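You operate a simulated robot arm through the tools that you are given. There is no shell and no other tool.

You run a simulated robot arm. Do the job below in one go: nothing can be reset, and whatever is moved stays where it is left.

TASK
Set bench degrees and lever time as the clipboard with purple band says.
Fine: bench switch on, bench clear pressed once; wait for the green lamp; the side knob and the inserts on the cooling shelf stay.

Only the result counts: the job must be done as asked and must still hold three seconds after the hand-in. Knocking over, shifting, dropping, spilling or breaking anything else fails it.

THE ROBOT
A 6-joint arm with a two-finger gripper, fixed in place. Base frame: the origin is on the floor under the middle of its stand, x ahead of it, y to its left, z up. Lengths are in m, angles in degrees, forces in N, time in s.
It reaches about 1.572 m from its shoulder. Its first joint turns from -166.0 to 166.0 degrees. Payload 2.45 kg.
Tool frame: the origin (TCP) lies between the finger pads and is the grasp point; the fingertips stand 0.02 m ahead of it; z points along the fingers, y is the line along which they close. The gripper opens to 0.14 m; its body begins 0.168 m behind the TCP.
Orientation is told as [roll, pitch, yaw] about the base's x, y, z axes, in that order, counted from this pose: with the fingers straight down and closing along the base's y, the tool's x points along the base's -x, its y along +y and its z along -z.

THE INTERFACE
- The arm moves only by the tool arm_command. Its argument "moves" is a list of rows, each an object of numbers (a shift or turn left out is 0, a gripper value left out holds the last): "ax", "ay", "az": the turn, a rotation vector about the tool's x, y, z in rad; "dx", "dy", "dz": the shift along the tool's x, y, z in mm; "fingers": the opening, from 0 (shut) to 1 (fully open). In form: [{"ax": .., "ay": .., "az": .., "dx": .., "dy": .., "dz": .., "fingers": ..}, ...]. A call has 1 to 20 rows; each row is the pose to reach, as a shift and turn from the pose commanded when the call began, along the tool's axes at that moment. Rows are played at 5 a second. More than 0.05 m and 8.6 degrees between two rows, or a gripper value outside its range, and nothing of the call is played. A pose out of reach is approached as far as the arm can. The call stops where the force on the tool passes 90 N (or 10 N more than at its start, if that is more) or the arm is blocked; 0.2 s more then pass. Each finger travels about 0.045 m/s and halts on what it meets, pressing with about 21 N; the grip force reading is that of the motor and also rises with nothing between the fingers. The clock runs only during rows and for 0.2 s after the last one: add rows that repeat a pose to give the fingers time. The reply holds the time, the measured pose of the TCP, the force on the tool along the base axes, the opening and the grip force, in the units named above and with some noise, with the torque about the TCP (base axes, N m) and any sound that the robot's microphone picked up.
- Cameras (640 x 400 px; columns grow to the right, rows downward): "scene" is fixed at [0.05, 0.6502, 1.6585]; the picture's right is [-0.63, -0.77, 0.00], its down [-0.38, 0.31, -0.87] and it looks along [0.67, -0.55, -0.49] (base axes); focal length 359 px, centre (320, 200). "wrist" rides on the gripper at [0.078, 0.011, -0.209] in the tool frame; the picture's right is [-0.14, 0.99, 0.00], its down [-0.92, -0.13, -0.37] and it looks along [-0.37, -0.05, 0.93] (tool axes); focal length 280 px, centre (320, 200). There is no depth. A picture from a camera that has moved, and an enlarged one, comes with that camera's place and axes in the base frame and with its lens.
- snapshot(camera): a new picture of that camera. No time passes.
- close_up(camera, box): a new picture of the part [left, top, right, bottom] of that camera's present view, enlarged. No time passes.
- hand_in(): hands the job in; it is judged then, once.

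Nothing tells you positions but the pictures and the camera data. Unless the task says otherwise, let go and move clear before handing in.

The tools are called after "Request:" as name(argument=value, ...) on one line, values as JSON. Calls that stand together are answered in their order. arm_command: Moves the arm, as the interface text tells. Its arguments: {"type":"object","properties":{"moves":{"type":"array","items":{"type":"object","properties":{"ax":{"type":"number"},"ay":{"type":"number"},"az":{"type":"number"},"dx":{"type":"number"},"dy":{"type":"number"},"dz":{"type":"number"},"fingers":{"type":"number"}}}}},"required":["moves"]} The other tools are called the same way: snapshot (camera) takes a picture; close_up (camera, box) takes an enlarged picture of a part of a camera's view; hand_in () hands the job in.

At the start:

```text
time_s: 0.0
tcp_pos: [0.6987, -0.2403, 1.2621]
ee_rot: [0.0, 0.0, 0.0]
force: [0.6, -1.0, 0.2]
moment: [-0.01, -0.02, 0.02]
gripper_width: 0.1401
grip_force: 0.1
```

scene: 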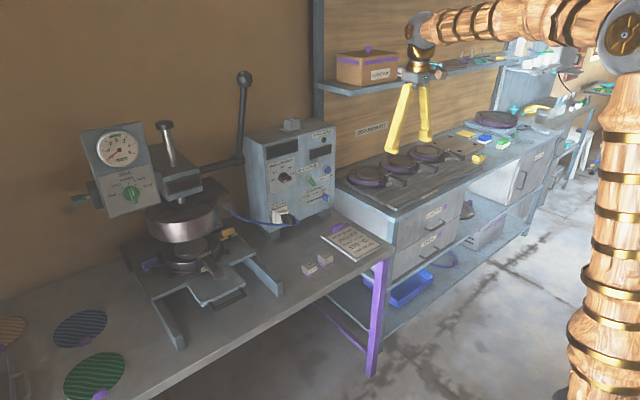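
wrist: 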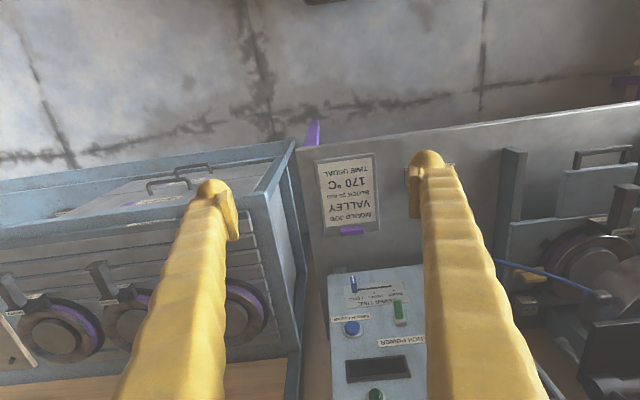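

I see a workbench with a heated press (lever, gauge dial, green knob), a control box with knobs and switches, and a clipboard with a purple band. I'll take enlarged pictures to read labels before moving.

Request:
close_up(camera="scene", box=[230, 100, 350, 240])

Request:
close_up(camera="scene", box=[290, 210, 410, 285])

Request:
close_up(camera="scene", box=[60, 100, 220, 220])

Request:
close_up(camera="wrist", box=[290, 130, 450, 250])

Request:
close_up(camera="wrist", box=[310, 250, 450, 400])

Request:
close_up(camera="scene", box=[320, 0, 640, 200])

```text
2.86 times, centred on (290, 170) of scene
camera zoom: at [0.05, 0.6502, 1.6585], right [-0.63, -0.77, 0.0], down [-0.38, 0.31, -0.87], along [0.67, -0.55, -0.49], focal length 1026 px, centre (406, 286)
```

zoom: 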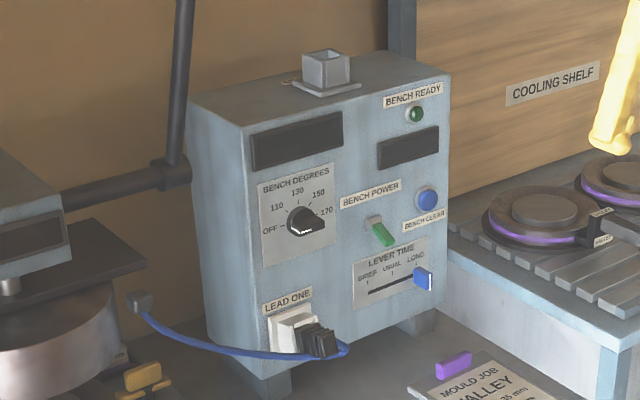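

```text
5.33 times, centred on (350, 248) of scene
camera zoom: at [0.05, 0.6502, 1.6585], right [-0.63, -0.77, 0.0], down [-0.38, 0.31, -0.87], along [0.67, -0.55, -0.49], focal length 1915 px, centre (160, -53)
```

zoom: 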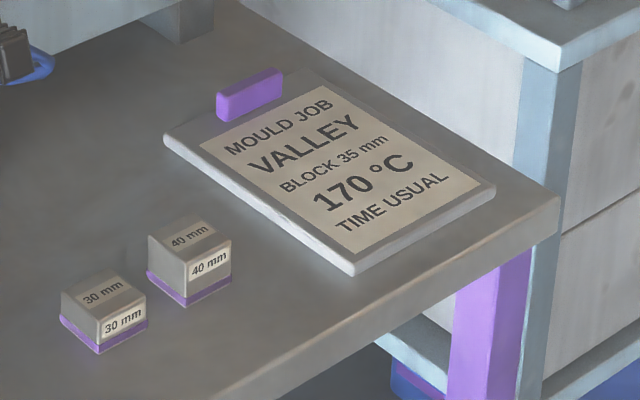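

```text
3.33 times, centred on (140, 160) of scene
camera zoom: at [0.05, 0.6502, 1.6585], right [-0.63, -0.77, 0.0], down [-0.38, 0.31, -0.87], along [0.67, -0.55, -0.49], focal length 1197 px, centre (920, 333)
```

zoom: 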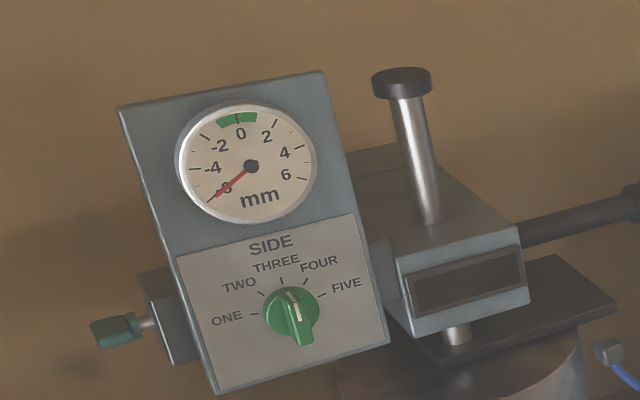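

```text
3.33 times, centred on (370, 190) of wrist
camera zoom: at [0.6211, -0.2291, 1.4712], right [0.14, 0.99, 0.0], down [0.92, -0.13, 0.37], along [0.37, -0.05, -0.93], focal length 935 px, centre (153, 233)
```

zoom: 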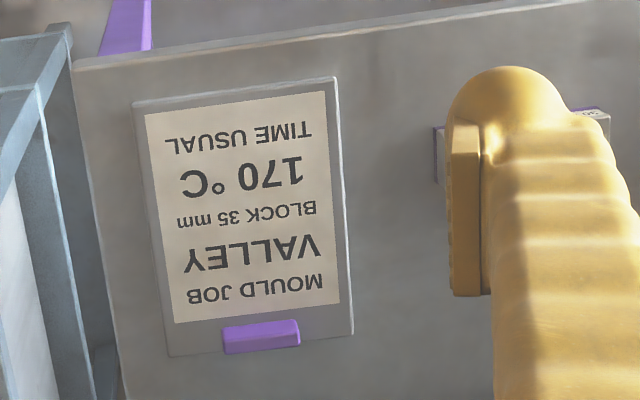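

```text
2.67 times, centred on (380, 325) of wrist
camera zoom: at [0.6211, -0.2291, 1.4712], right [0.14, 0.99, 0.0], down [0.92, -0.13, 0.37], along [0.37, -0.05, -0.93], focal length 748 px, centre (160, -133)
```

zoom: 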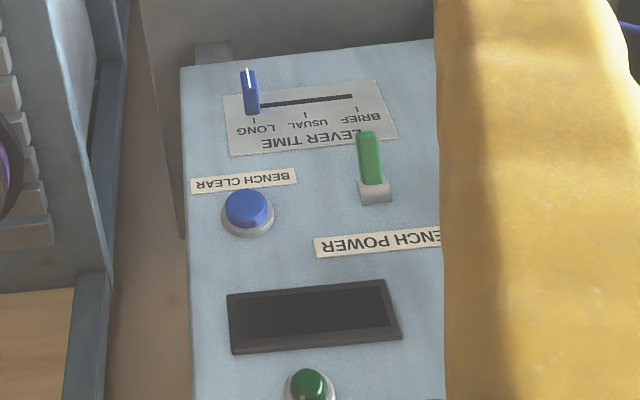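

```text
2.00 times, centred on (480, 100) of scene
camera zoom: at [0.05, 0.6502, 1.6585], right [-0.63, -0.77, 0.0], down [-0.38, 0.31, -0.87], along [0.67, -0.55, -0.49], focal length 718 px, centre (0, 400)
```

zoom: 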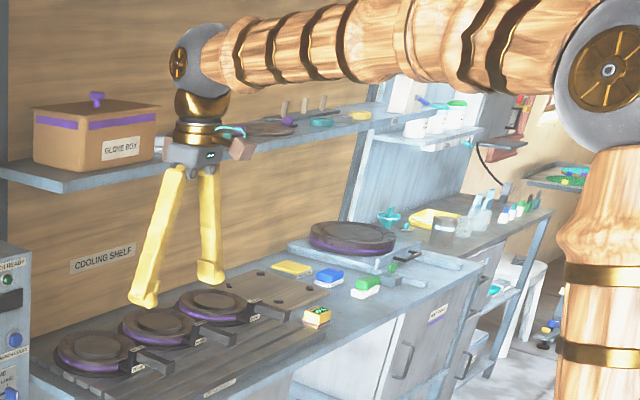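

The clipboard with the purple clip reads 170 °C and TIME USUAL; the bench box has a BENCH DEGREES knob, a LEVER TIME slider (now near LONG), a BENCH POWER lever, and a BENCH CLEAR button at about (1.07, -0.22, 1.05). I'll look closer at each control before moving.

Request:
close_up(camera="scene", box=[272, 154, 312, 194])

Request:
close_up(camera="scene", box=[305, 160, 345, 210])

Request:
close_up(camera="scene", box=[300, 120, 345, 160])

Request:
close_up(camera="scene", box=[100, 180, 320, 320])

Request:
close_up(camera="wrist", box=[325, 260, 385, 300])

Request:
close_up(camera="wrist", box=[370, 280, 430, 330])

```text
10.00 times, centred on (292, 174) of scene
camera zoom: at [0.05, 0.6502, 1.6585], right [-0.63, -0.77, 0.0], down [-0.38, 0.31, -0.87], along [0.67, -0.55, -0.49], focal length 3591 px, centre (600, 460)
```

zoom: 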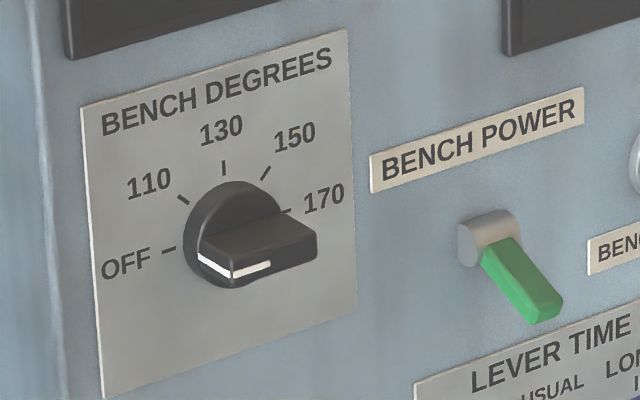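

```text
8.00 times, centred on (325, 185) of scene
camera zoom: at [0.05, 0.6502, 1.6585], right [-0.63, -0.77, 0.0], down [-0.38, 0.31, -0.87], along [0.67, -0.55, -0.49], focal length 2873 px, centre (280, 320)
```

zoom: 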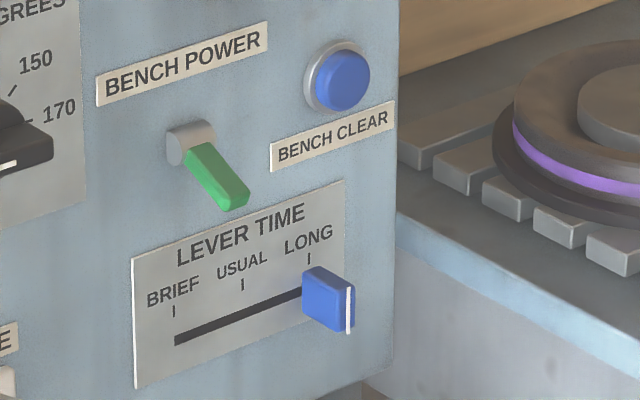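

```text
10.00 times, centred on (322, 140) of scene
camera zoom: at [0.05, 0.6502, 1.6585], right [-0.63, -0.77, 0.0], down [-0.38, 0.31, -0.87], along [0.67, -0.55, -0.49], focal length 3591 px, centre (295, 800)
```

zoom: 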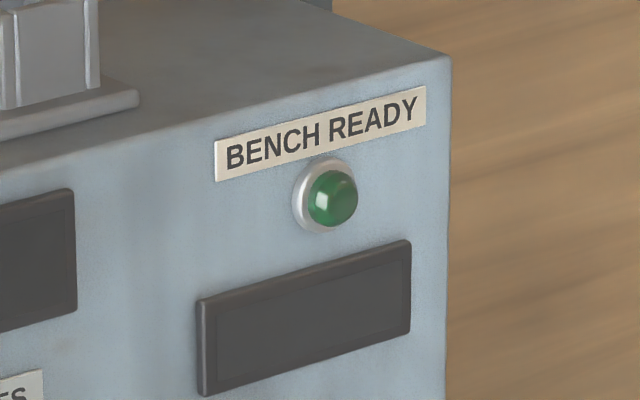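

```text
2.86 times, centred on (210, 250) of scene
camera zoom: at [0.05, 0.6502, 1.6585], right [-0.63, -0.77, 0.0], down [-0.38, 0.31, -0.87], along [0.67, -0.55, -0.49], focal length 1026 px, centre (634, 57)
```

zoom: 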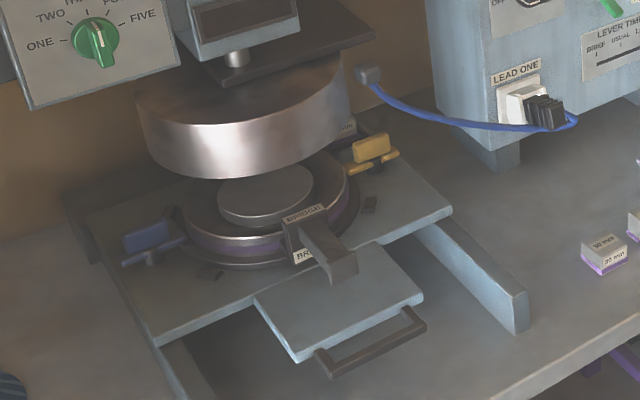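

```text
10.00 times, centred on (355, 280) of wrist
camera zoom: at [0.6211, -0.2291, 1.4712], right [0.14, 0.99, 0.0], down [0.92, -0.13, 0.37], along [0.37, -0.05, -0.93], focal length 2804 px, centre (-30, -600)
```

zoom: 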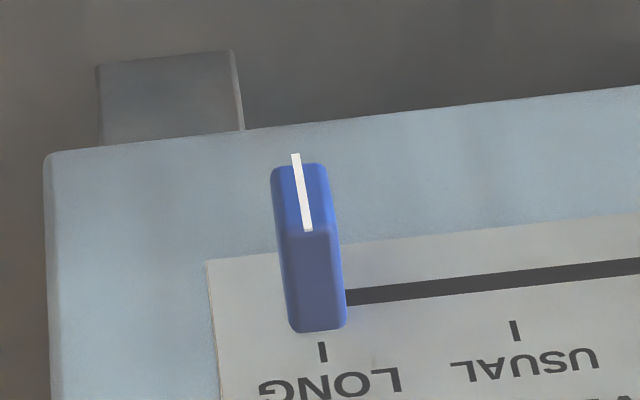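

```text
8.00 times, centred on (400, 305) of wrist
camera zoom: at [0.6211, -0.2291, 1.4712], right [0.14, 0.99, 0.0], down [0.92, -0.13, 0.37], along [0.37, -0.05, -0.93], focal length 2243 px, centre (-320, -640)
```

zoom: 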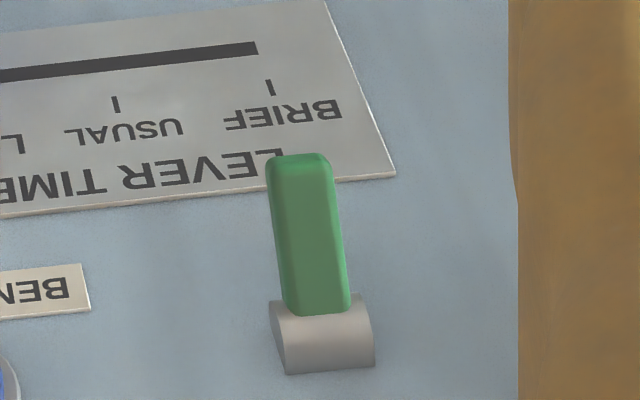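

The knob's white mark points to OFF, so it needs half a turn clockwise to 170. The slider sits at LONG, the power lever hangs down with the displays dark, and the box face is at about x = 1.08. I'll turn the gripper to point forward at the box and look at it head on.

Request:
arm_command(moves=[{"ay": -0.1309, "dy": 11.7, "dz": 11.7}, {"ay": -0.2618, "dy": 23.3, "dz": 23.3}, {"ay": -0.3927, "dy": 35, "dz": 35}, {"ay": -0.5236, "dy": 46.7, "dz": 46.7}, {"ay": -0.6545, "dy": 58.3, "dz": 58.3}, {"ay": -0.7854, "dy": 70, "dz": 70}, {"ay": -0.9163, "dy": 81.7, "dz": 81.7}, {"ay": -1.0472, "dy": 93.3, "dz": 93.3}, {"ay": -1.1781, "dy": 105, "dz": 105}, {"ay": -1.309, "dy": 116.7, "dz": 116.7}, {"ay": -1.4399, "dy": 128.3, "dz": 128.3}, {"ay": -1.5708, "dy": 140, "dz": 140}, {"ay": -1.5708, "dy": 140, "dz": 140}])

Request:
snapshot(camera="wrist")

Request:
snapshot(camera="scene")

```text
time_s: 2.8
tcp_pos: [0.7476, -0.1147, 1.1461]
ee_rot: [108.9, -89.9, -108.9]
force: [-0.1, 0.0, 0.5]
moment: [-0.04, -0.01, 0.0]
gripper_width: 0.1399
grip_force: 0.0
out of reach, approached as far as the arm can: row 11, 12, 13
```

```text
taken
camera wrist: at [0.5384, -0.1024, 1.0694], right [0.0, 0.99, 0.14], down [-0.37, -0.13, 0.92], along [0.93, -0.05, 0.37], focal length 280 px, centre (320, 200)
```

wrist: 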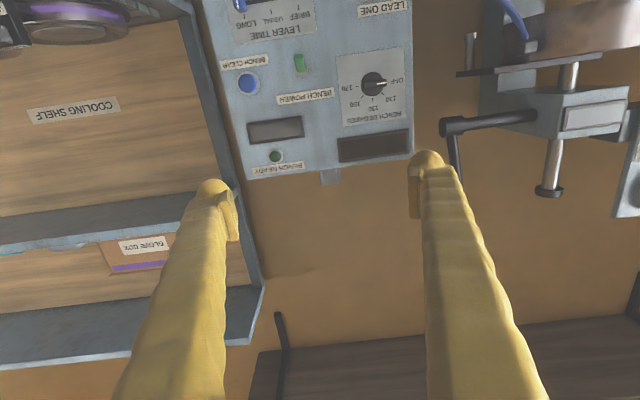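

```text
taken
```

scene: 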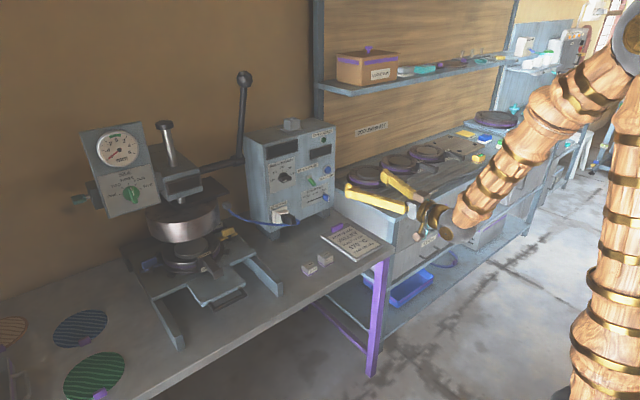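

The gripper now points forward, and the wrist camera sees the whole panel upside down. I'll enlarge it to locate the controls precisely.

Request:
close_up(camera="wrist", box=[330, 40, 420, 130])

Request:
close_up(camera="wrist", box=[215, 0, 335, 110])

```text
4.44 times, centred on (375, 85) of wrist
camera zoom: at [0.5384, -0.1024, 1.0694], right [0.0, 0.99, 0.14], down [-0.37, -0.13, 0.92], along [0.93, -0.05, 0.37], focal length 1246 px, centre (76, 711)
```

zoom: 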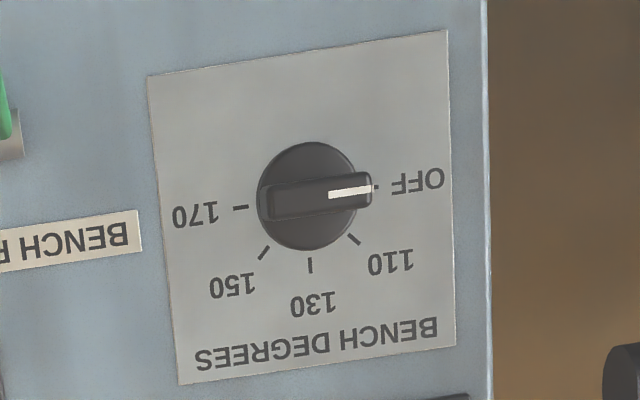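

```text
3.64 times, centred on (275, 55) of wrist
camera zoom: at [0.5384, -0.1024, 1.0694], right [0.0, 0.99, 0.14], down [-0.37, -0.13, 0.92], along [0.93, -0.05, 0.37], focal length 1020 px, centre (484, 727)
```

zoom: 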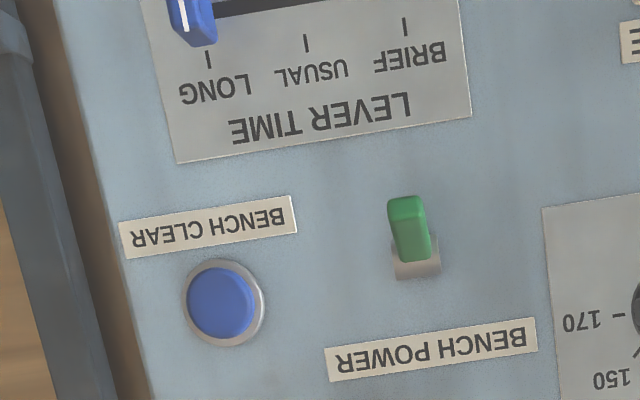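

The knob bar's front centre is at about (1.048, -0.010, 1.076), and its five positions are 45° apart from OFF at left to 170 at right. I'll look at the finger tips before gripping it.

Request:
close_up(camera="wrist", box=[170, 130, 490, 330])

Request:
close_up(camera="scene", box=[330, 150, 490, 250])

```text
2.00 times, centred on (330, 230) of wrist
camera zoom: at [0.5384, -0.1024, 1.0694], right [0.0, 0.99, 0.14], down [-0.37, -0.13, 0.92], along [0.93, -0.05, 0.37], focal length 561 px, centre (300, 140)
```

zoom: 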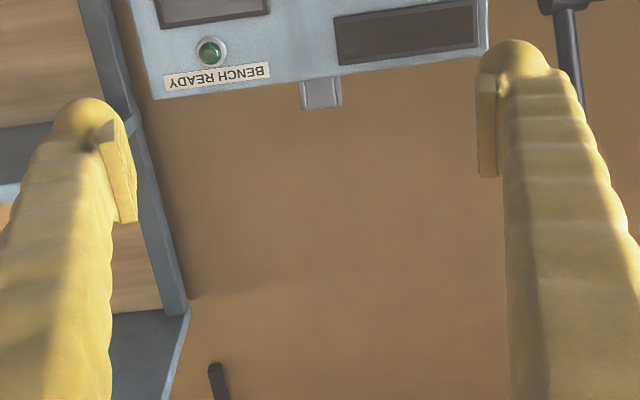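

```text
4.00 times, centred on (410, 200) of scene
camera zoom: at [0.05, 0.6502, 1.6585], right [-0.63, -0.77, 0.0], down [-0.38, 0.31, -0.87], along [0.67, -0.55, -0.49], focal length 1436 px, centre (-40, 200)
```

zoom: 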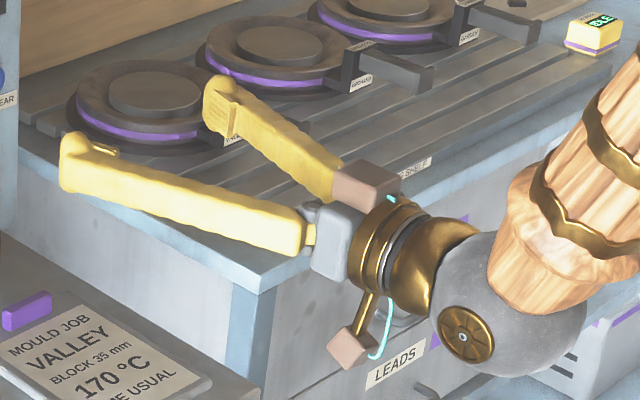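

The fingers have flat pads at the tips. I'll roll the gripper a quarter turn so the fingers can close on the horizontal knob bar from above and below, moving slightly forward.

Request:
arm_command(moves=[{"dz": 40}, {"dz": 80}, {"dz": 100}, {"az": -0.14, "dz": 100}, {"az": -0.28, "dz": 100}, {"az": -0.42, "dz": 100}, {"az": -0.56, "dz": 100}, {"az": -0.7, "dz": 100}, {"az": -0.84, "dz": 100}, {"az": -0.98, "dz": 100}, {"az": -1.12, "dz": 100}, {"az": -1.26, "dz": 100}, {"az": -1.4, "dz": 100}, {"az": -1.5, "dz": 100}, {"az": -1.5708, "dz": 100}])

Request:
snapshot(camera="wrist")

```text
time_s: 6.0
tcp_pos: [0.848, -0.119, 1.1468]
ee_rot: [-78.4, -89.9, 79.1]
force: [-0.7, -0.4, -0.2]
moment: [0.02, 0.02, 0.02]
gripper_width: 0.14
grip_force: 0.1
out of reach, approached as far as the arm can: row 3, 4, 5, 6, 7, 8, 9, 10, 11, 12, 13, 14, 15
```

```text
taken
camera wrist: at [0.6384, -0.1095, 1.0686], right [-0.01, 0.99, 0.13], down [-0.37, -0.13, 0.92], along [0.93, -0.04, 0.36], focal length 280 px, centre (320, 200)
```

wrist: 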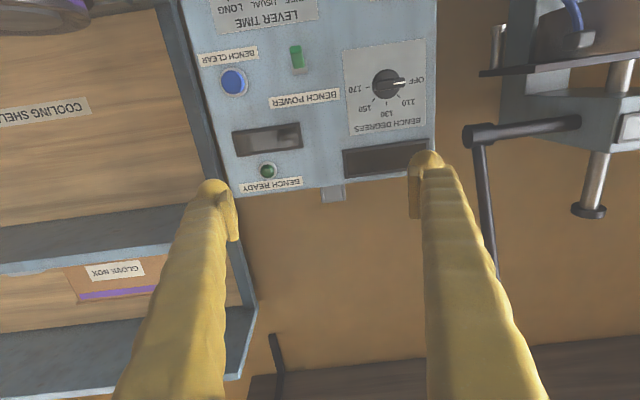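

The roll was refused in that direction, likely a joint limit, though the arm did move forward to x = 0.848. I'll try rolling the other way.

Request:
arm_command(moves=[{"az": 0.07}, {"az": 0.14}, {"az": 0.28}, {"az": 0.42}])

Request:
snapshot(camera="scene")

```text
time_s: 7.0
tcp_pos: [0.8463, -0.1166, 1.1456]
ee_rot: [89.9, -66.1, -89.1]
force: [0.1, 0.3, 0.2]
moment: [-0.01, -0.01, 0.02]
gripper_width: 0.1398
grip_force: 0.1
```

```text
taken
```

scene: 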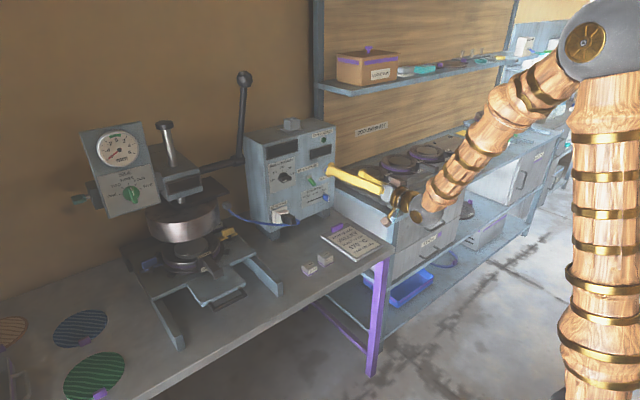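

Rolling positive works. I'll continue to a quarter turn (pads above and below) and line up in front of the knob at x ≈ 0.92.

Request:
arm_command(moves=[{"az": 0.115, "dx": 10.6, "dy": 6.9, "dz": 7}, {"az": 0.23, "dx": 21.2, "dy": 13.7, "dz": 14}, {"az": 0.345, "dx": 31.9, "dy": 20.6, "dz": 21}, {"az": 0.46, "dx": 42.5, "dy": 27.5, "dz": 28}, {"az": 0.575, "dx": 53.1, "dy": 34.4, "dz": 35}, {"az": 0.69, "dx": 63.7, "dy": 41.2, "dz": 42}, {"az": 0.805, "dx": 74.3, "dy": 48.1, "dz": 49}, {"az": 0.92, "dx": 85, "dy": 55, "dz": 56}, {"az": 1.035, "dx": 95.6, "dy": 61.8, "dz": 63}, {"az": 1.151, "dx": 106.2, "dy": 68.7, "dz": 70}, {"az": 1.151, "dx": 106.2, "dy": 68.7, "dz": 70}])

Request:
snapshot(camera="wrist")

Request:
snapshot(camera="scene")

```text
time_s: 9.4
tcp_pos: [0.9104, -0.0661, 1.0833]
ee_rot: [89.4, 0.0, -84.6]
force: [-0.4, -0.3, 0.0]
moment: [0.02, 0.05, 0.01]
gripper_width: 0.1402
grip_force: 0.0
out of reach, approached as far as the arm can: row 2, 3, 4, 5, 6, 7, 8, 9, 10, 11
```

```text
taken
camera wrist: at [0.6953, -0.006, 1.0971], right [0.02, -0.13, 0.99], down [-0.28, -0.95, -0.12], along [0.96, -0.28, -0.06], focal length 280 px, centre (320, 200)
```

wrist: 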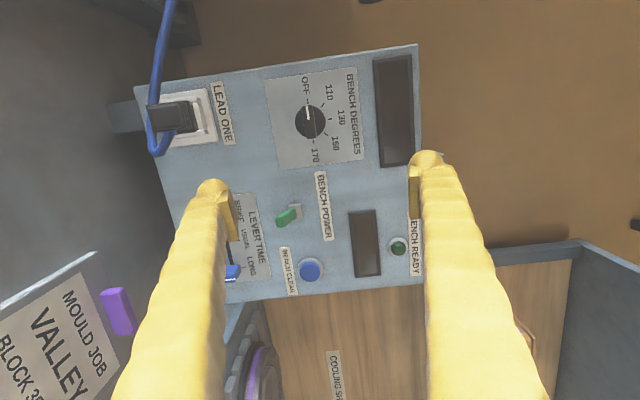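

```text
taken
```

scene: 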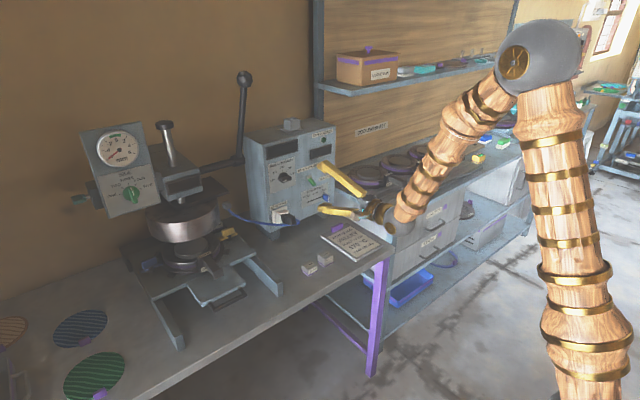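

The wrist seems to have flipped through a singularity off the arm's centre plane, so its joints sit near their limits and the knob can't be reached this way. I'll unwind: back off to the right, point the fingers down again, then redo the pitch in the arm's own plane.

Request:
arm_command(moves=[{"ay": -0.02, "dx": -20, "dy": 15, "dz": -15}, {"ay": -0.045, "dx": -45, "dy": 30, "dz": -30}, {"ay": -0.07, "dx": -70, "dy": 45, "dz": -45}, {"ay": -0.094, "dx": -95, "dy": 60, "dz": -60}, {"ay": -0.094, "dx": -95, "dy": 60, "dz": -60}])

```text
time_s: 10.6
tcp_pos: [0.8619, -0.1623, 1.1475]
ee_rot: [89.5, -0.2, -90.1]
force: [0.6, -0.2, -0.1]
moment: [0.03, 0.0, 0.0]
gripper_width: 0.1401
grip_force: 0.0
```

That pose was reached cleanly. Now I'll pitch the tool back to pointing down while drawing back.

Request:
arm_command(moves=[{"ax": 0.1309, "dx": -6.7, "dy": 9.2, "dz": -10}, {"ax": 0.2618, "dx": -13.3, "dy": 18.3, "dz": -20}, {"ax": 0.3927, "dx": -20, "dy": 27.5, "dz": -30}, {"ax": 0.5236, "dx": -26.7, "dy": 36.7, "dz": -40}, {"ax": 0.6545, "dx": -33.3, "dy": 45.8, "dz": -50}, {"ax": 0.7854, "dx": -40, "dy": 55, "dz": -60}, {"ax": 0.9163, "dx": -46.7, "dy": 64.2, "dz": -70}, {"ax": 1.0472, "dx": -53.3, "dy": 73.3, "dz": -80}, {"ax": 1.1781, "dx": -60, "dy": 82.5, "dz": -90}, {"ax": 1.309, "dx": -66.7, "dy": 91.7, "dz": -100}, {"ax": 1.4399, "dx": -73.3, "dy": 100.8, "dz": -110}, {"ax": 1.5708, "dx": -80, "dy": 110, "dz": -120}, {"ax": 1.5708, "dx": -80, "dy": 110, "dz": -120}])

Request:
snapshot(camera="scene")

```text
time_s: 13.4
tcp_pos: [0.7426, -0.2419, 1.2548]
ee_rot: [-0.7, -0.2, -90.2]
force: [-0.2, -0.6, -0.1]
moment: [0.01, 0.01, -0.02]
gripper_width: 0.14
grip_force: 0.0
```

```text
taken
```

scene: 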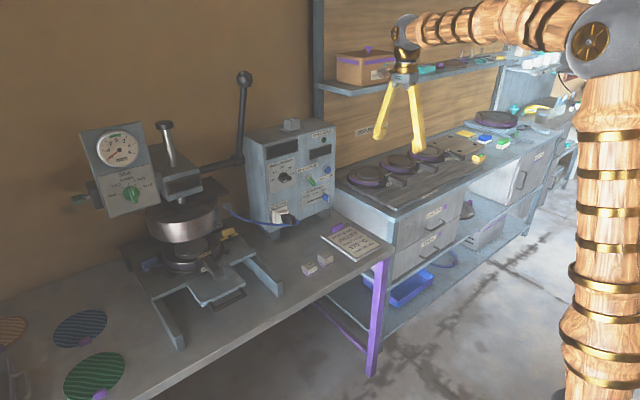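

The wrist is unwound, with the fingers pointing down. Next I'll move into the arm's centre plane (y = 0) and turn the yaw about half a turn, so the knob can later be turned from -90° to +90° around the wrist's middle.

Request:
arm_command(moves=[{"az": -0.14, "dx": 12.1, "dy": 3}, {"az": -0.28, "dx": 24.2, "dy": 6}, {"az": -0.42, "dx": 36.3, "dy": 9}, {"az": -0.56, "dx": 48.4, "dy": 12}, {"az": -0.7, "dx": 60.5, "dy": 15}, {"az": -0.84, "dx": 72.6, "dy": 18}, {"az": -0.98, "dx": 84.7, "dy": 21}, {"az": -1.12, "dx": 96.8, "dy": 24}, {"az": -1.26, "dx": 108.9, "dy": 27}, {"az": -1.4, "dx": 121, "dy": 30}, {"az": -1.54, "dx": 133.1, "dy": 33}, {"az": -1.68, "dx": 145.2, "dy": 36}, {"az": -1.82, "dx": 157.3, "dy": 39}, {"az": -1.96, "dx": 169.4, "dy": 42}, {"az": -2.1, "dx": 181.5, "dy": 45}, {"az": -2.24, "dx": 193.6, "dy": 48}, {"az": -2.38, "dx": 205.7, "dy": 51}, {"az": -2.52, "dx": 217.8, "dy": 54}, {"az": -2.66, "dx": 229.9, "dy": 57}, {"az": -2.8, "dx": 242, "dy": 60}])

```text
time_s: 17.6
tcp_pos: [0.8047, 0.0012, 1.2531]
ee_rot: [0.5, 0.4, 70.4]
force: [0.0, 0.1, 0.3]
moment: [0.01, -0.02, -0.03]
gripper_width: 0.1401
grip_force: 0.0
```

At y ≈ 0 now. I'll finish the yaw to 90° and then check before pitching.

Request:
arm_command(moves=[{"az": -0.12}, {"az": -0.24}, {"az": -0.342}, {"az": -0.342}])

```text
time_s: 18.6
tcp_pos: [0.8038, -0.0003, 1.2534]
ee_rot: [0.6, 0.2, 90.1]
force: [0.8, 0.6, 0.3]
moment: [0.03, 0.01, 0.01]
gripper_width: 0.1399
grip_force: 0.3
```

Yaw is 90° in the arm's plane. Now I'll pitch forward to face the box, moving to about (0.90, -0.011, 1.076) in front of the knob.

Request:
arm_command(moves=[{"ax": 0.1309, "dx": 0.9, "dy": -8, "dz": 14.8}, {"ax": 0.2618, "dx": 1.8, "dy": -16, "dz": 29.5}, {"ax": 0.3927, "dx": 2.7, "dy": -24, "dz": 44.3}, {"ax": 0.5236, "dx": 3.6, "dy": -32, "dz": 59}, {"ax": 0.6545, "dx": 4.5, "dy": -40, "dz": 73.8}, {"ax": 0.7854, "dx": 5.4, "dy": -48, "dz": 88.5}, {"ax": 0.9163, "dx": 6.3, "dy": -56, "dz": 103.3}, {"ax": 1.0472, "dx": 7.2, "dy": -64, "dz": 118}, {"ax": 1.1781, "dx": 8.1, "dy": -72, "dz": 132.8}, {"ax": 1.309, "dx": 9, "dy": -80, "dz": 147.5}, {"ax": 1.4399, "dx": 9.9, "dy": -88, "dz": 162.3}, {"ax": 1.5708, "dx": 10.7, "dy": -96, "dz": 177}, {"ax": 1.5708, "dx": 10.7, "dy": -96, "dz": 177}])

Request:
snapshot(camera="wrist")

Request:
snapshot(camera="scene")

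```text
time_s: 21.4
tcp_pos: [0.8989, -0.0108, 1.0756]
ee_rot: [-89.5, 0.2, 89.9]
force: [-0.4, 0.3, 0.0]
moment: [-0.03, -0.02, -0.03]
gripper_width: 0.1401
grip_force: 0.2
```

```text
taken
camera wrist: at [0.6893, -0.0879, 1.0676], right [-0.01, 0.13, -0.99], down [-0.37, 0.92, 0.13], along [0.93, 0.36, 0.04], focal length 280 px, centre (320, 200)
```

wrist: 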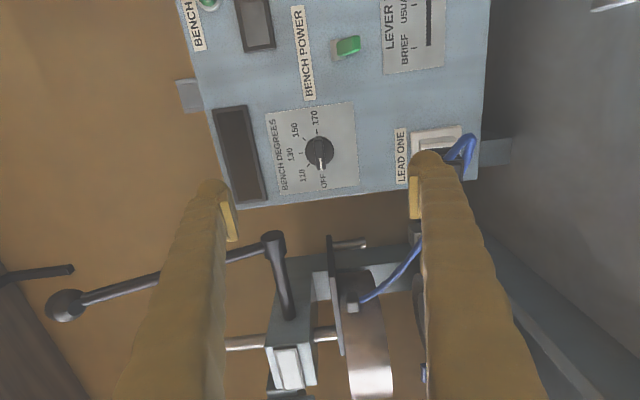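

```text
taken
```

scene: 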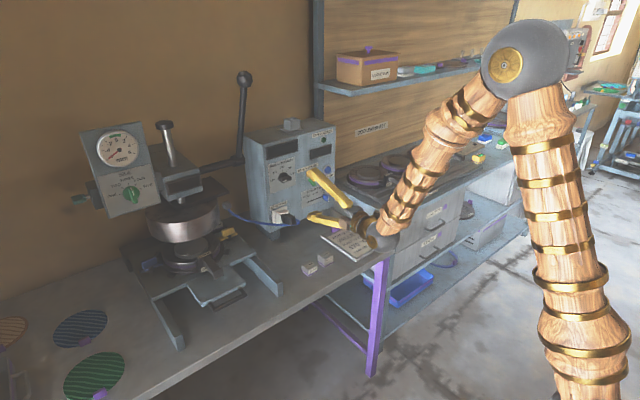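

The arm is now exactly in front of the knob with room to roll. I'll zoom in to refine the knob's centre before closing in.

Request:
close_up(camera="wrist", box=[260, 90, 370, 210])

Request:
close_up(camera="scene", box=[255, 130, 355, 230])

```text
3.33 times, centred on (315, 150) of wrist
camera zoom: at [0.6893, -0.0879, 1.0676], right [-0.01, 0.13, -0.99], down [-0.37, 0.92, 0.13], along [0.93, 0.36, 0.04], focal length 935 px, centre (337, 367)
```

zoom: 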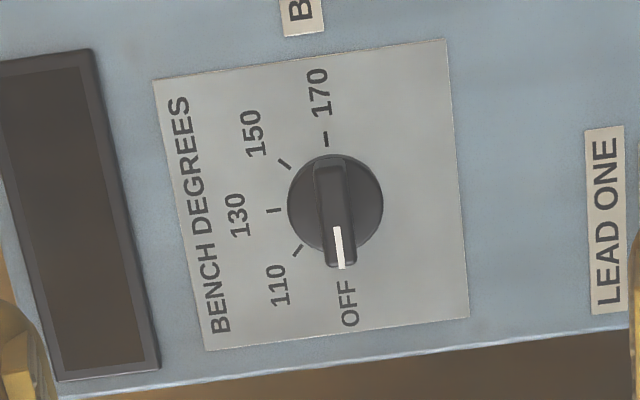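

```text
4.00 times, centred on (305, 180) of scene
camera zoom: at [0.05, 0.6502, 1.6585], right [-0.63, -0.77, 0.0], down [-0.38, 0.31, -0.87], along [0.67, -0.55, -0.49], focal length 1436 px, centre (380, 280)
```

zoom: 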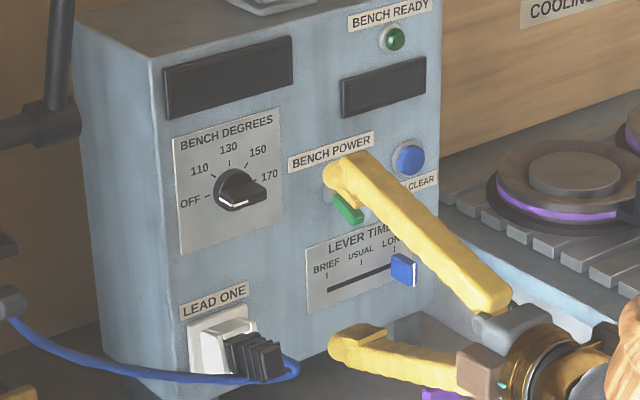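

The knob axis is at about y = -0.0125, z = 1.075, and the bar is about 12 mm wide and 40 mm long, its front at x ≈ 1.048. I'll narrow the fingers to about 50 mm and then advance so the tips straddle the bar.

Request:
arm_command(moves=[{"fingers": 0.36}, {"fingers": 0.36}, {"fingers": 0.36}, {"fingers": 0.36}, {"fingers": 0.36, "dx": 1.7, "dy": 0, "dz": 30}, {"fingers": 0.36, "dx": 1.7, "dz": 60}, {"fingers": 0.36, "dx": 1.7, "dz": 90}, {"fingers": 0.36, "dx": 1.7, "dz": 110}, {"fingers": 0.36, "dx": 1.7, "dz": 120}, {"fingers": 0.36, "dx": 1.7, "dz": 120}])

Request:
snapshot(camera="wrist")

Request:
close_up(camera="scene", box=[255, 130, 355, 230])

```text
time_s: 23.6
tcp_pos: [1.0182, -0.0141, 1.0728]
ee_rot: [-89.5, 0.2, 89.9]
force: [0.1, 0.1, -0.3]
moment: [-0.03, 0.02, 0.0]
gripper_width: 0.0506
grip_force: 0.1
```

```text
taken
camera wrist: at [0.8092, -0.0906, 1.0656], right [-0.01, 0.13, -0.99], down [-0.37, 0.92, 0.13], along [0.93, 0.36, 0.04], focal length 280 px, centre (320, 200)
```

wrist: 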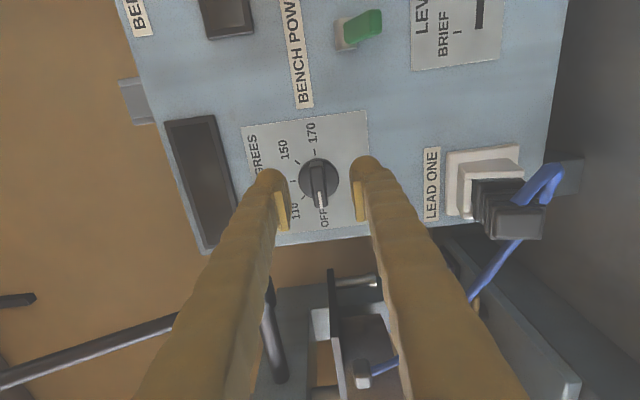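

```text
4.00 times, centred on (305, 180) of scene
camera zoom: at [0.05, 0.6502, 1.6585], right [-0.63, -0.77, 0.0], down [-0.38, 0.31, -0.87], along [0.67, -0.55, -0.49], focal length 1436 px, centre (380, 280)
```

zoom: 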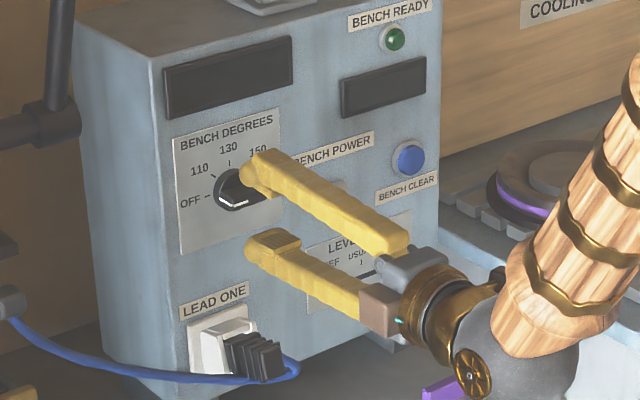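

The fingers straddle the knob, tips still short of it. I'll check the alignment from the wrist camera before the last advance.

Request:
close_up(camera="wrist", box=[240, 110, 400, 250])

```text
2.86 times, centred on (320, 180) of wrist
camera zoom: at [0.8092, -0.0906, 1.0656], right [-0.01, 0.13, -0.99], down [-0.37, 0.92, 0.13], along [0.93, 0.36, 0.04], focal length 801 px, centre (320, 257)
```

zoom: 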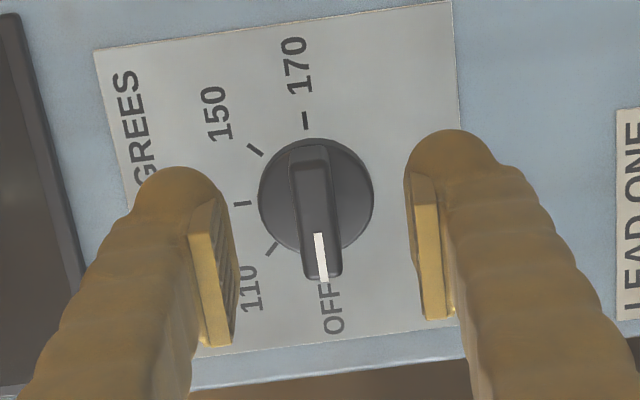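

The fingers are about 2 mm low relative to the bar. I'll raise them by 2 mm and advance 27 mm so the pads flank the bar.

Request:
arm_command(moves=[{"dx": -0.8, "dy": -2.1}, {"dx": -0.8, "dy": -2.1, "dz": 10}, {"dx": -0.8, "dy": -2.1, "dz": 20}, {"dx": -0.8, "dy": -2.1, "dz": 27}, {"dx": -0.8, "dy": -2.1, "dz": 27}])

Request:
close_up(camera="wrist", box=[240, 90, 400, 230])

Request:
close_up(camera="scene", box=[265, 150, 325, 200])

```text
time_s: 24.8
tcp_pos: [1.0468, -0.0119, 1.075]
ee_rot: [-89.4, 0.2, 89.9]
force: [0.5, -0.2, -0.4]
moment: [-0.03, -0.01, 0.01]
gripper_width: 0.0505
grip_force: 0.0
```

```text
2.86 times, centred on (320, 160) of wrist
camera zoom: at [0.8367, -0.0894, 1.0669], right [-0.01, 0.13, -0.99], down [-0.37, 0.92, 0.13], along [0.93, 0.36, 0.04], focal length 801 px, centre (320, 314)
```

zoom: 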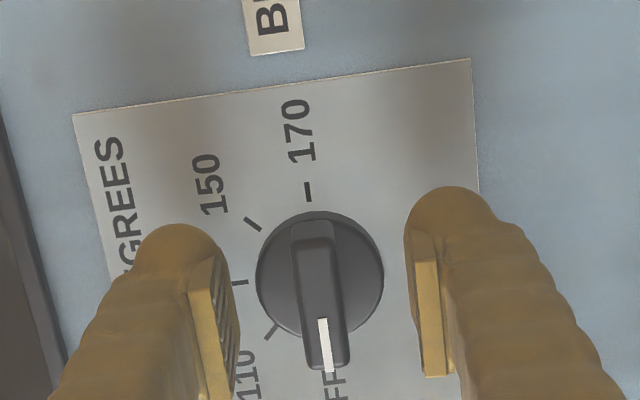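

```text
8.00 times, centred on (295, 175) of scene
camera zoom: at [0.05, 0.6502, 1.6585], right [-0.63, -0.77, 0.0], down [-0.38, 0.31, -0.87], along [0.67, -0.55, -0.49], focal length 2873 px, centre (520, 400)
```

zoom: 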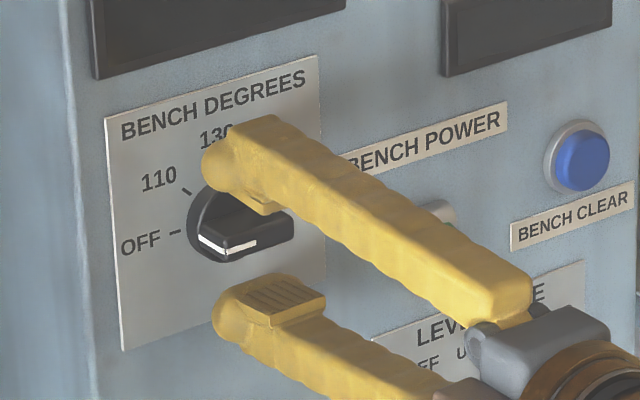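

The pads flank the bar evenly with no contact force. I'll close the fingers onto the bar.

Request:
arm_command(moves=[{"fingers": 0.2}, {"fingers": 0.1}, {"fingers": 0.0}, {"fingers": 0.0}, {"fingers": 0.0}])

Request:
close_up(camera="wrist", box=[240, 90, 400, 230])

Request:
close_up(camera="scene", box=[265, 150, 325, 200])

```text
time_s: 26.0
tcp_pos: [1.0463, -0.0128, 1.0737]
ee_rot: [-89.4, 0.2, 89.8]
force: [1.8, 0.0, 0.2]
moment: [0.14, 0.0, 0.0]
gripper_width: 0.012
grip_force: 39.4
```

```text
2.86 times, centred on (320, 160) of wrist
camera zoom: at [0.8368, -0.0894, 1.0671], right [-0.01, 0.13, -0.99], down [-0.37, 0.92, 0.13], along [0.93, 0.36, 0.04], focal length 801 px, centre (320, 314)
```

zoom: 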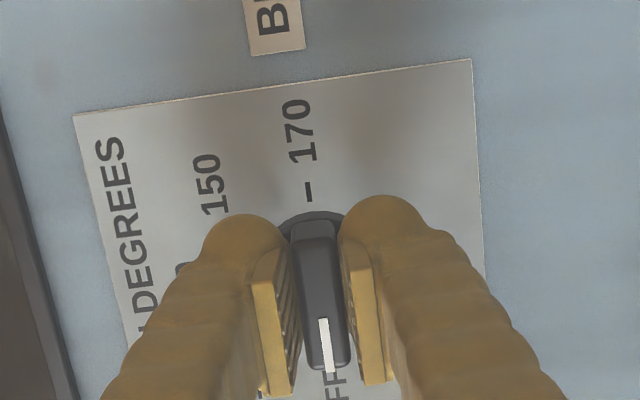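

```text
8.00 times, centred on (295, 175) of scene
camera zoom: at [0.05, 0.6502, 1.6585], right [-0.63, -0.77, 0.0], down [-0.38, 0.31, -0.87], along [0.67, -0.55, -0.49], focal length 2873 px, centre (520, 400)
```

zoom: 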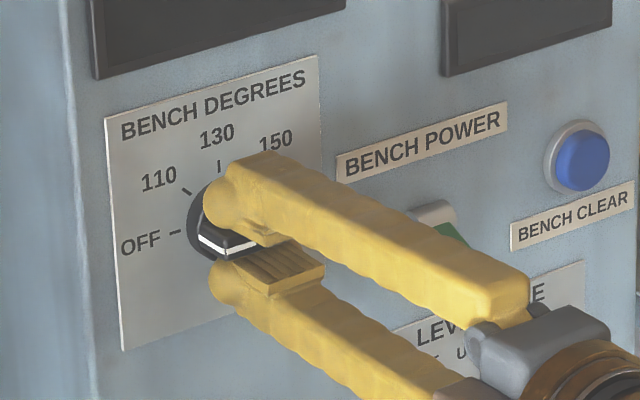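

The fingers hold the 12 mm bar firmly. I'll turn clockwise (positive roll) by about 45° first and check.

Request:
arm_command(moves=[{"az": 0.13}, {"az": 0.26}, {"az": 0.39}, {"az": 0.52}, {"az": 0.65}, {"az": 0.785}, {"az": 0.785}])

Request:
close_up(camera="wrist", box=[220, 50, 420, 230])

Request:
close_up(camera="scene", box=[255, 130, 345, 200])

```text
time_s: 27.6
tcp_pos: [1.0458, -0.012, 1.0744]
ee_rot: [-88.9, -44.7, 89.3]
force: [14.8, 7.1, -29.4]
moment: [-0.08, 0.31, 0.04]
gripper_width: 0.012
grip_force: 39.1
```

```text
2.22 times, centred on (320, 140) of wrist
camera zoom: at [0.8355, -0.0583, 1.0141], right [-0.01, 0.8, -0.61], down [-0.36, 0.56, 0.74], along [0.93, 0.22, 0.28], focal length 623 px, centre (320, 333)
```

zoom: 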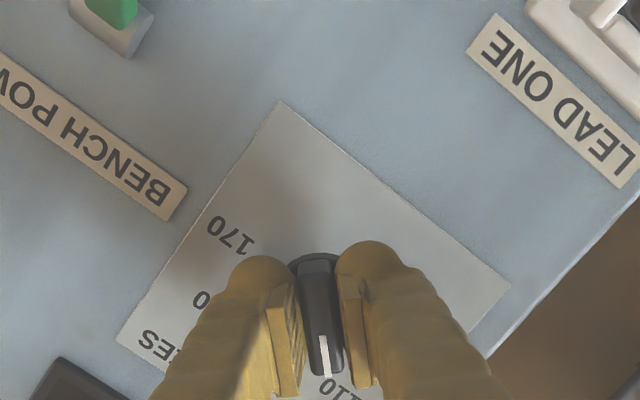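

```text
5.71 times, centred on (300, 165) of scene
camera zoom: at [0.05, 0.6502, 1.6585], right [-0.63, -0.77, 0.0], down [-0.38, 0.31, -0.87], along [0.67, -0.55, -0.49], focal length 2052 px, centre (434, 400)
```

zoom: 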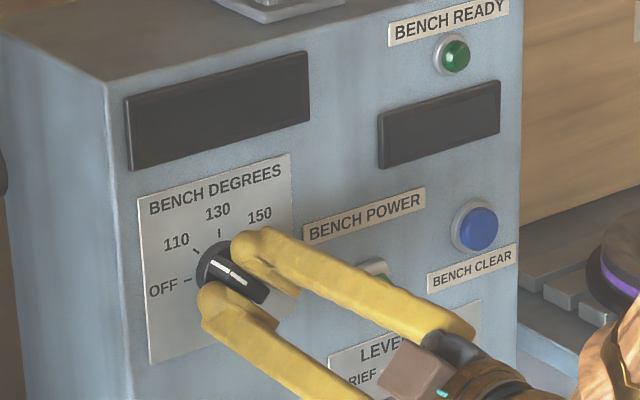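

The knob turned cleanly to 110 with the grip holding, but there is a 30 N side force from a slight axis offset. I'll ease the arm down a millimetre to relieve it.

Request:
arm_command(moves=[{"dx": 0.42, "dy": 0.71}, {"dx": 0.42, "dy": 0.71}])

```text
time_s: 28.2
tcp_pos: [1.0455, -0.0114, 1.0726]
ee_rot: [-89.0, -44.7, 89.2]
force: [-2.8, 7.1, -28.1]
moment: [-0.06, 0.33, 0.02]
gripper_width: 0.012
grip_force: 38.9
```

The force barely changed, so I'll ease down a bit further to see whether it relaxes.

Request:
arm_command(moves=[{"dx": 0.6, "dy": 1.2}, {"dx": 0.6, "dy": 1.2}])

Request:
close_up(camera="wrist", box=[220, 90, 420, 230])

```text
time_s: 28.8
tcp_pos: [1.045, -0.0101, 1.0734]
ee_rot: [-89.3, -44.7, 89.3]
force: [11.5, 3.0, -24.2]
moment: [-0.04, 0.23, -0.05]
gripper_width: 0.0123
grip_force: 38.6
```

```text
2.86 times, centred on (320, 160) of wrist
camera zoom: at [0.8356, -0.0582, 1.0135], right [0.0, 0.8, -0.61], down [-0.36, 0.56, 0.74], along [0.93, 0.22, 0.28], focal length 801 px, centre (320, 314)
```

zoom: 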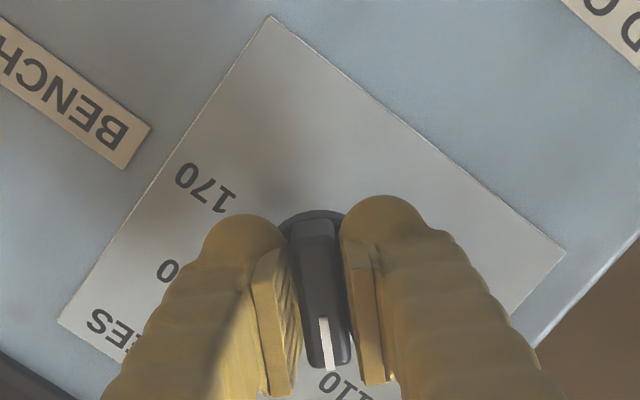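

Only a slow decrease. I'll release, let the force vanish, and check alignment before regripping at this position.

Request:
arm_command(moves=[{"fingers": 0.3}, {"fingers": 0.3}, {"fingers": 0.3}])

Request:
close_up(camera="wrist", box=[220, 90, 420, 230])

Request:
close_up(camera="scene", box=[265, 140, 325, 190])

```text
time_s: 29.6
tcp_pos: [1.0455, -0.0098, 1.0735]
ee_rot: [-89.2, -44.8, 89.4]
force: [0.3, -0.7, 0.0]
moment: [0.0, 0.03, 0.02]
gripper_width: 0.0422
grip_force: 0.1
```

```text
2.86 times, centred on (320, 160) of wrist
camera zoom: at [0.8352, -0.0581, 1.014], right [0.0, 0.8, -0.61], down [-0.36, 0.56, 0.74], along [0.93, 0.22, 0.28], focal length 801 px, centre (320, 314)
```

zoom: 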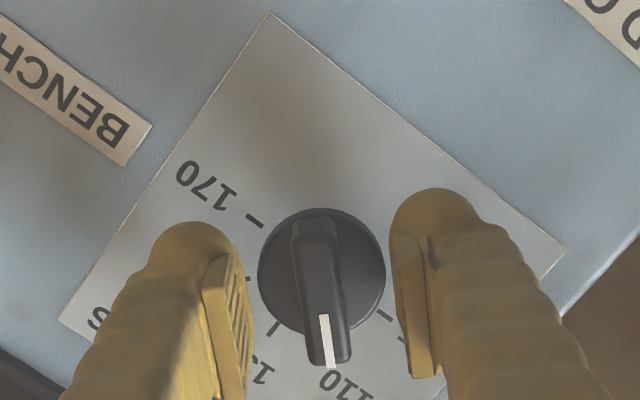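

```text
8.00 times, centred on (295, 165) of scene
camera zoom: at [0.05, 0.6502, 1.6585], right [-0.63, -0.77, 0.0], down [-0.38, 0.31, -0.87], along [0.67, -0.55, -0.49], focal length 2873 px, centre (520, 480)
```

zoom: 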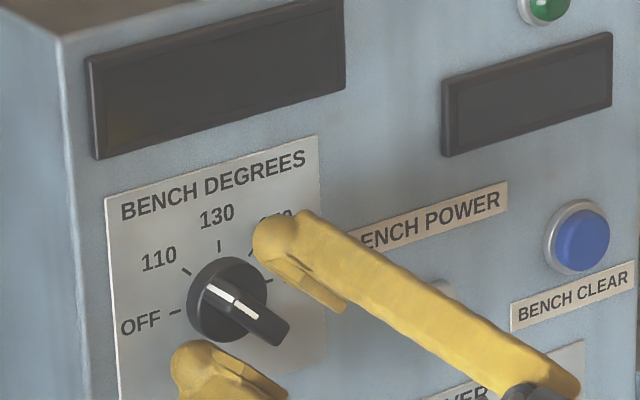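

The knob sits exactly at 110 and stayed there on release, and the pads are centred on the bar. I'll regrip and turn another 45° to 130.

Request:
arm_command(moves=[{"fingers": 0.1}, {"fingers": 0.0}, {"fingers": 0.0}, {"fingers": 0.0}, {"az": 0.13, "fingers": 0}, {"az": 0.26, "fingers": 0}, {"az": 0.39, "fingers": 0}, {"az": 0.52, "fingers": 0}, {"az": 0.65, "fingers": 0}, {"az": 0.785, "fingers": 0}, {"az": 0.785, "fingers": 0}])

Request:
close_up(camera="wrist", box=[220, 90, 420, 230])

Request:
close_up(camera="scene", box=[265, 140, 325, 190])

```text
time_s: 32.0
tcp_pos: [1.0439, -0.0107, 1.0735]
ee_rot: [-18.7, -89.3, 18.7]
force: [18.0, 30.6, -6.5]
moment: [-0.08, 0.02, 0.27]
gripper_width: 0.0121
grip_force: 38.8
```

```text
2.86 times, centred on (320, 160) of wrist
camera zoom: at [0.835, 0.0011, 0.998], right [0.0, 0.99, 0.13], down [-0.36, -0.12, 0.93], along [0.93, -0.05, 0.35], focal length 801 px, centre (320, 314)
```

zoom: 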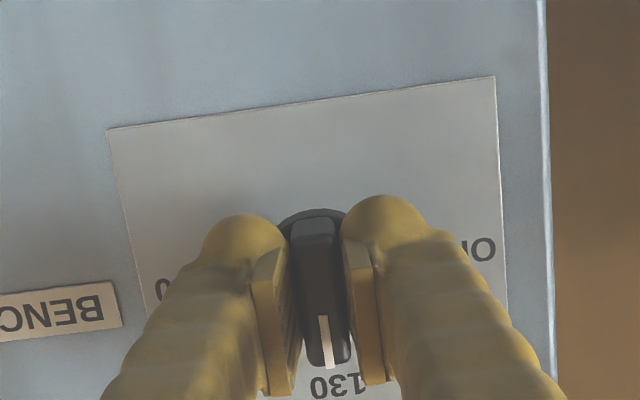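

```text
8.00 times, centred on (295, 165) of scene
camera zoom: at [0.05, 0.6502, 1.6585], right [-0.63, -0.77, 0.0], down [-0.38, 0.31, -0.87], along [0.67, -0.55, -0.49], focal length 2873 px, centre (520, 480)
```

zoom: 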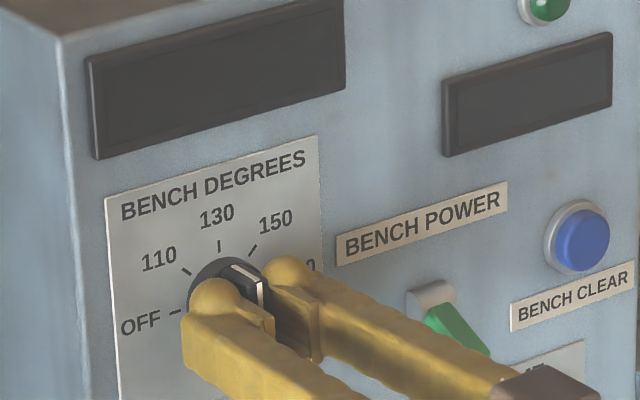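

Now at 130, with force still about 36 N. Same procedure: release, regrip, turn 45° to 150.

Request:
arm_command(moves=[{"fingers": 0.2}, {"fingers": 0.2}, {"fingers": 0.2}])

Request:
close_up(camera="wrist", box=[220, 90, 420, 230])

```text
time_s: 32.8
tcp_pos: [1.044, -0.0131, 1.074]
ee_rot: [-22.5, -89.4, 22.5]
force: [0.3, 0.2, -0.3]
moment: [-0.03, -0.01, 0.04]
gripper_width: 0.0279
grip_force: 0.1
```

```text
2.86 times, centred on (320, 160) of wrist
camera zoom: at [0.8348, -0.0003, 0.9984], right [0.0, 0.99, 0.13], down [-0.36, -0.12, 0.93], along [0.93, -0.05, 0.36], focal length 801 px, centre (320, 314)
```

zoom: 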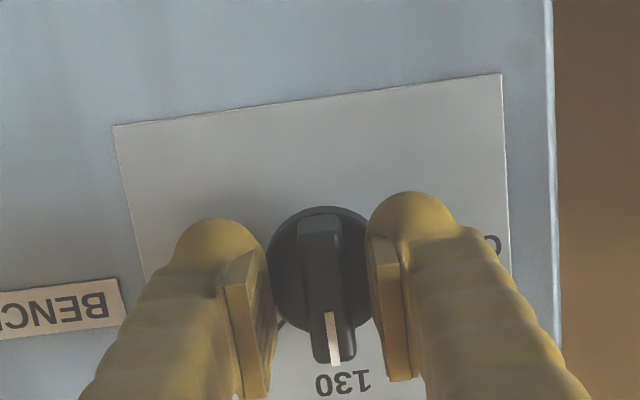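

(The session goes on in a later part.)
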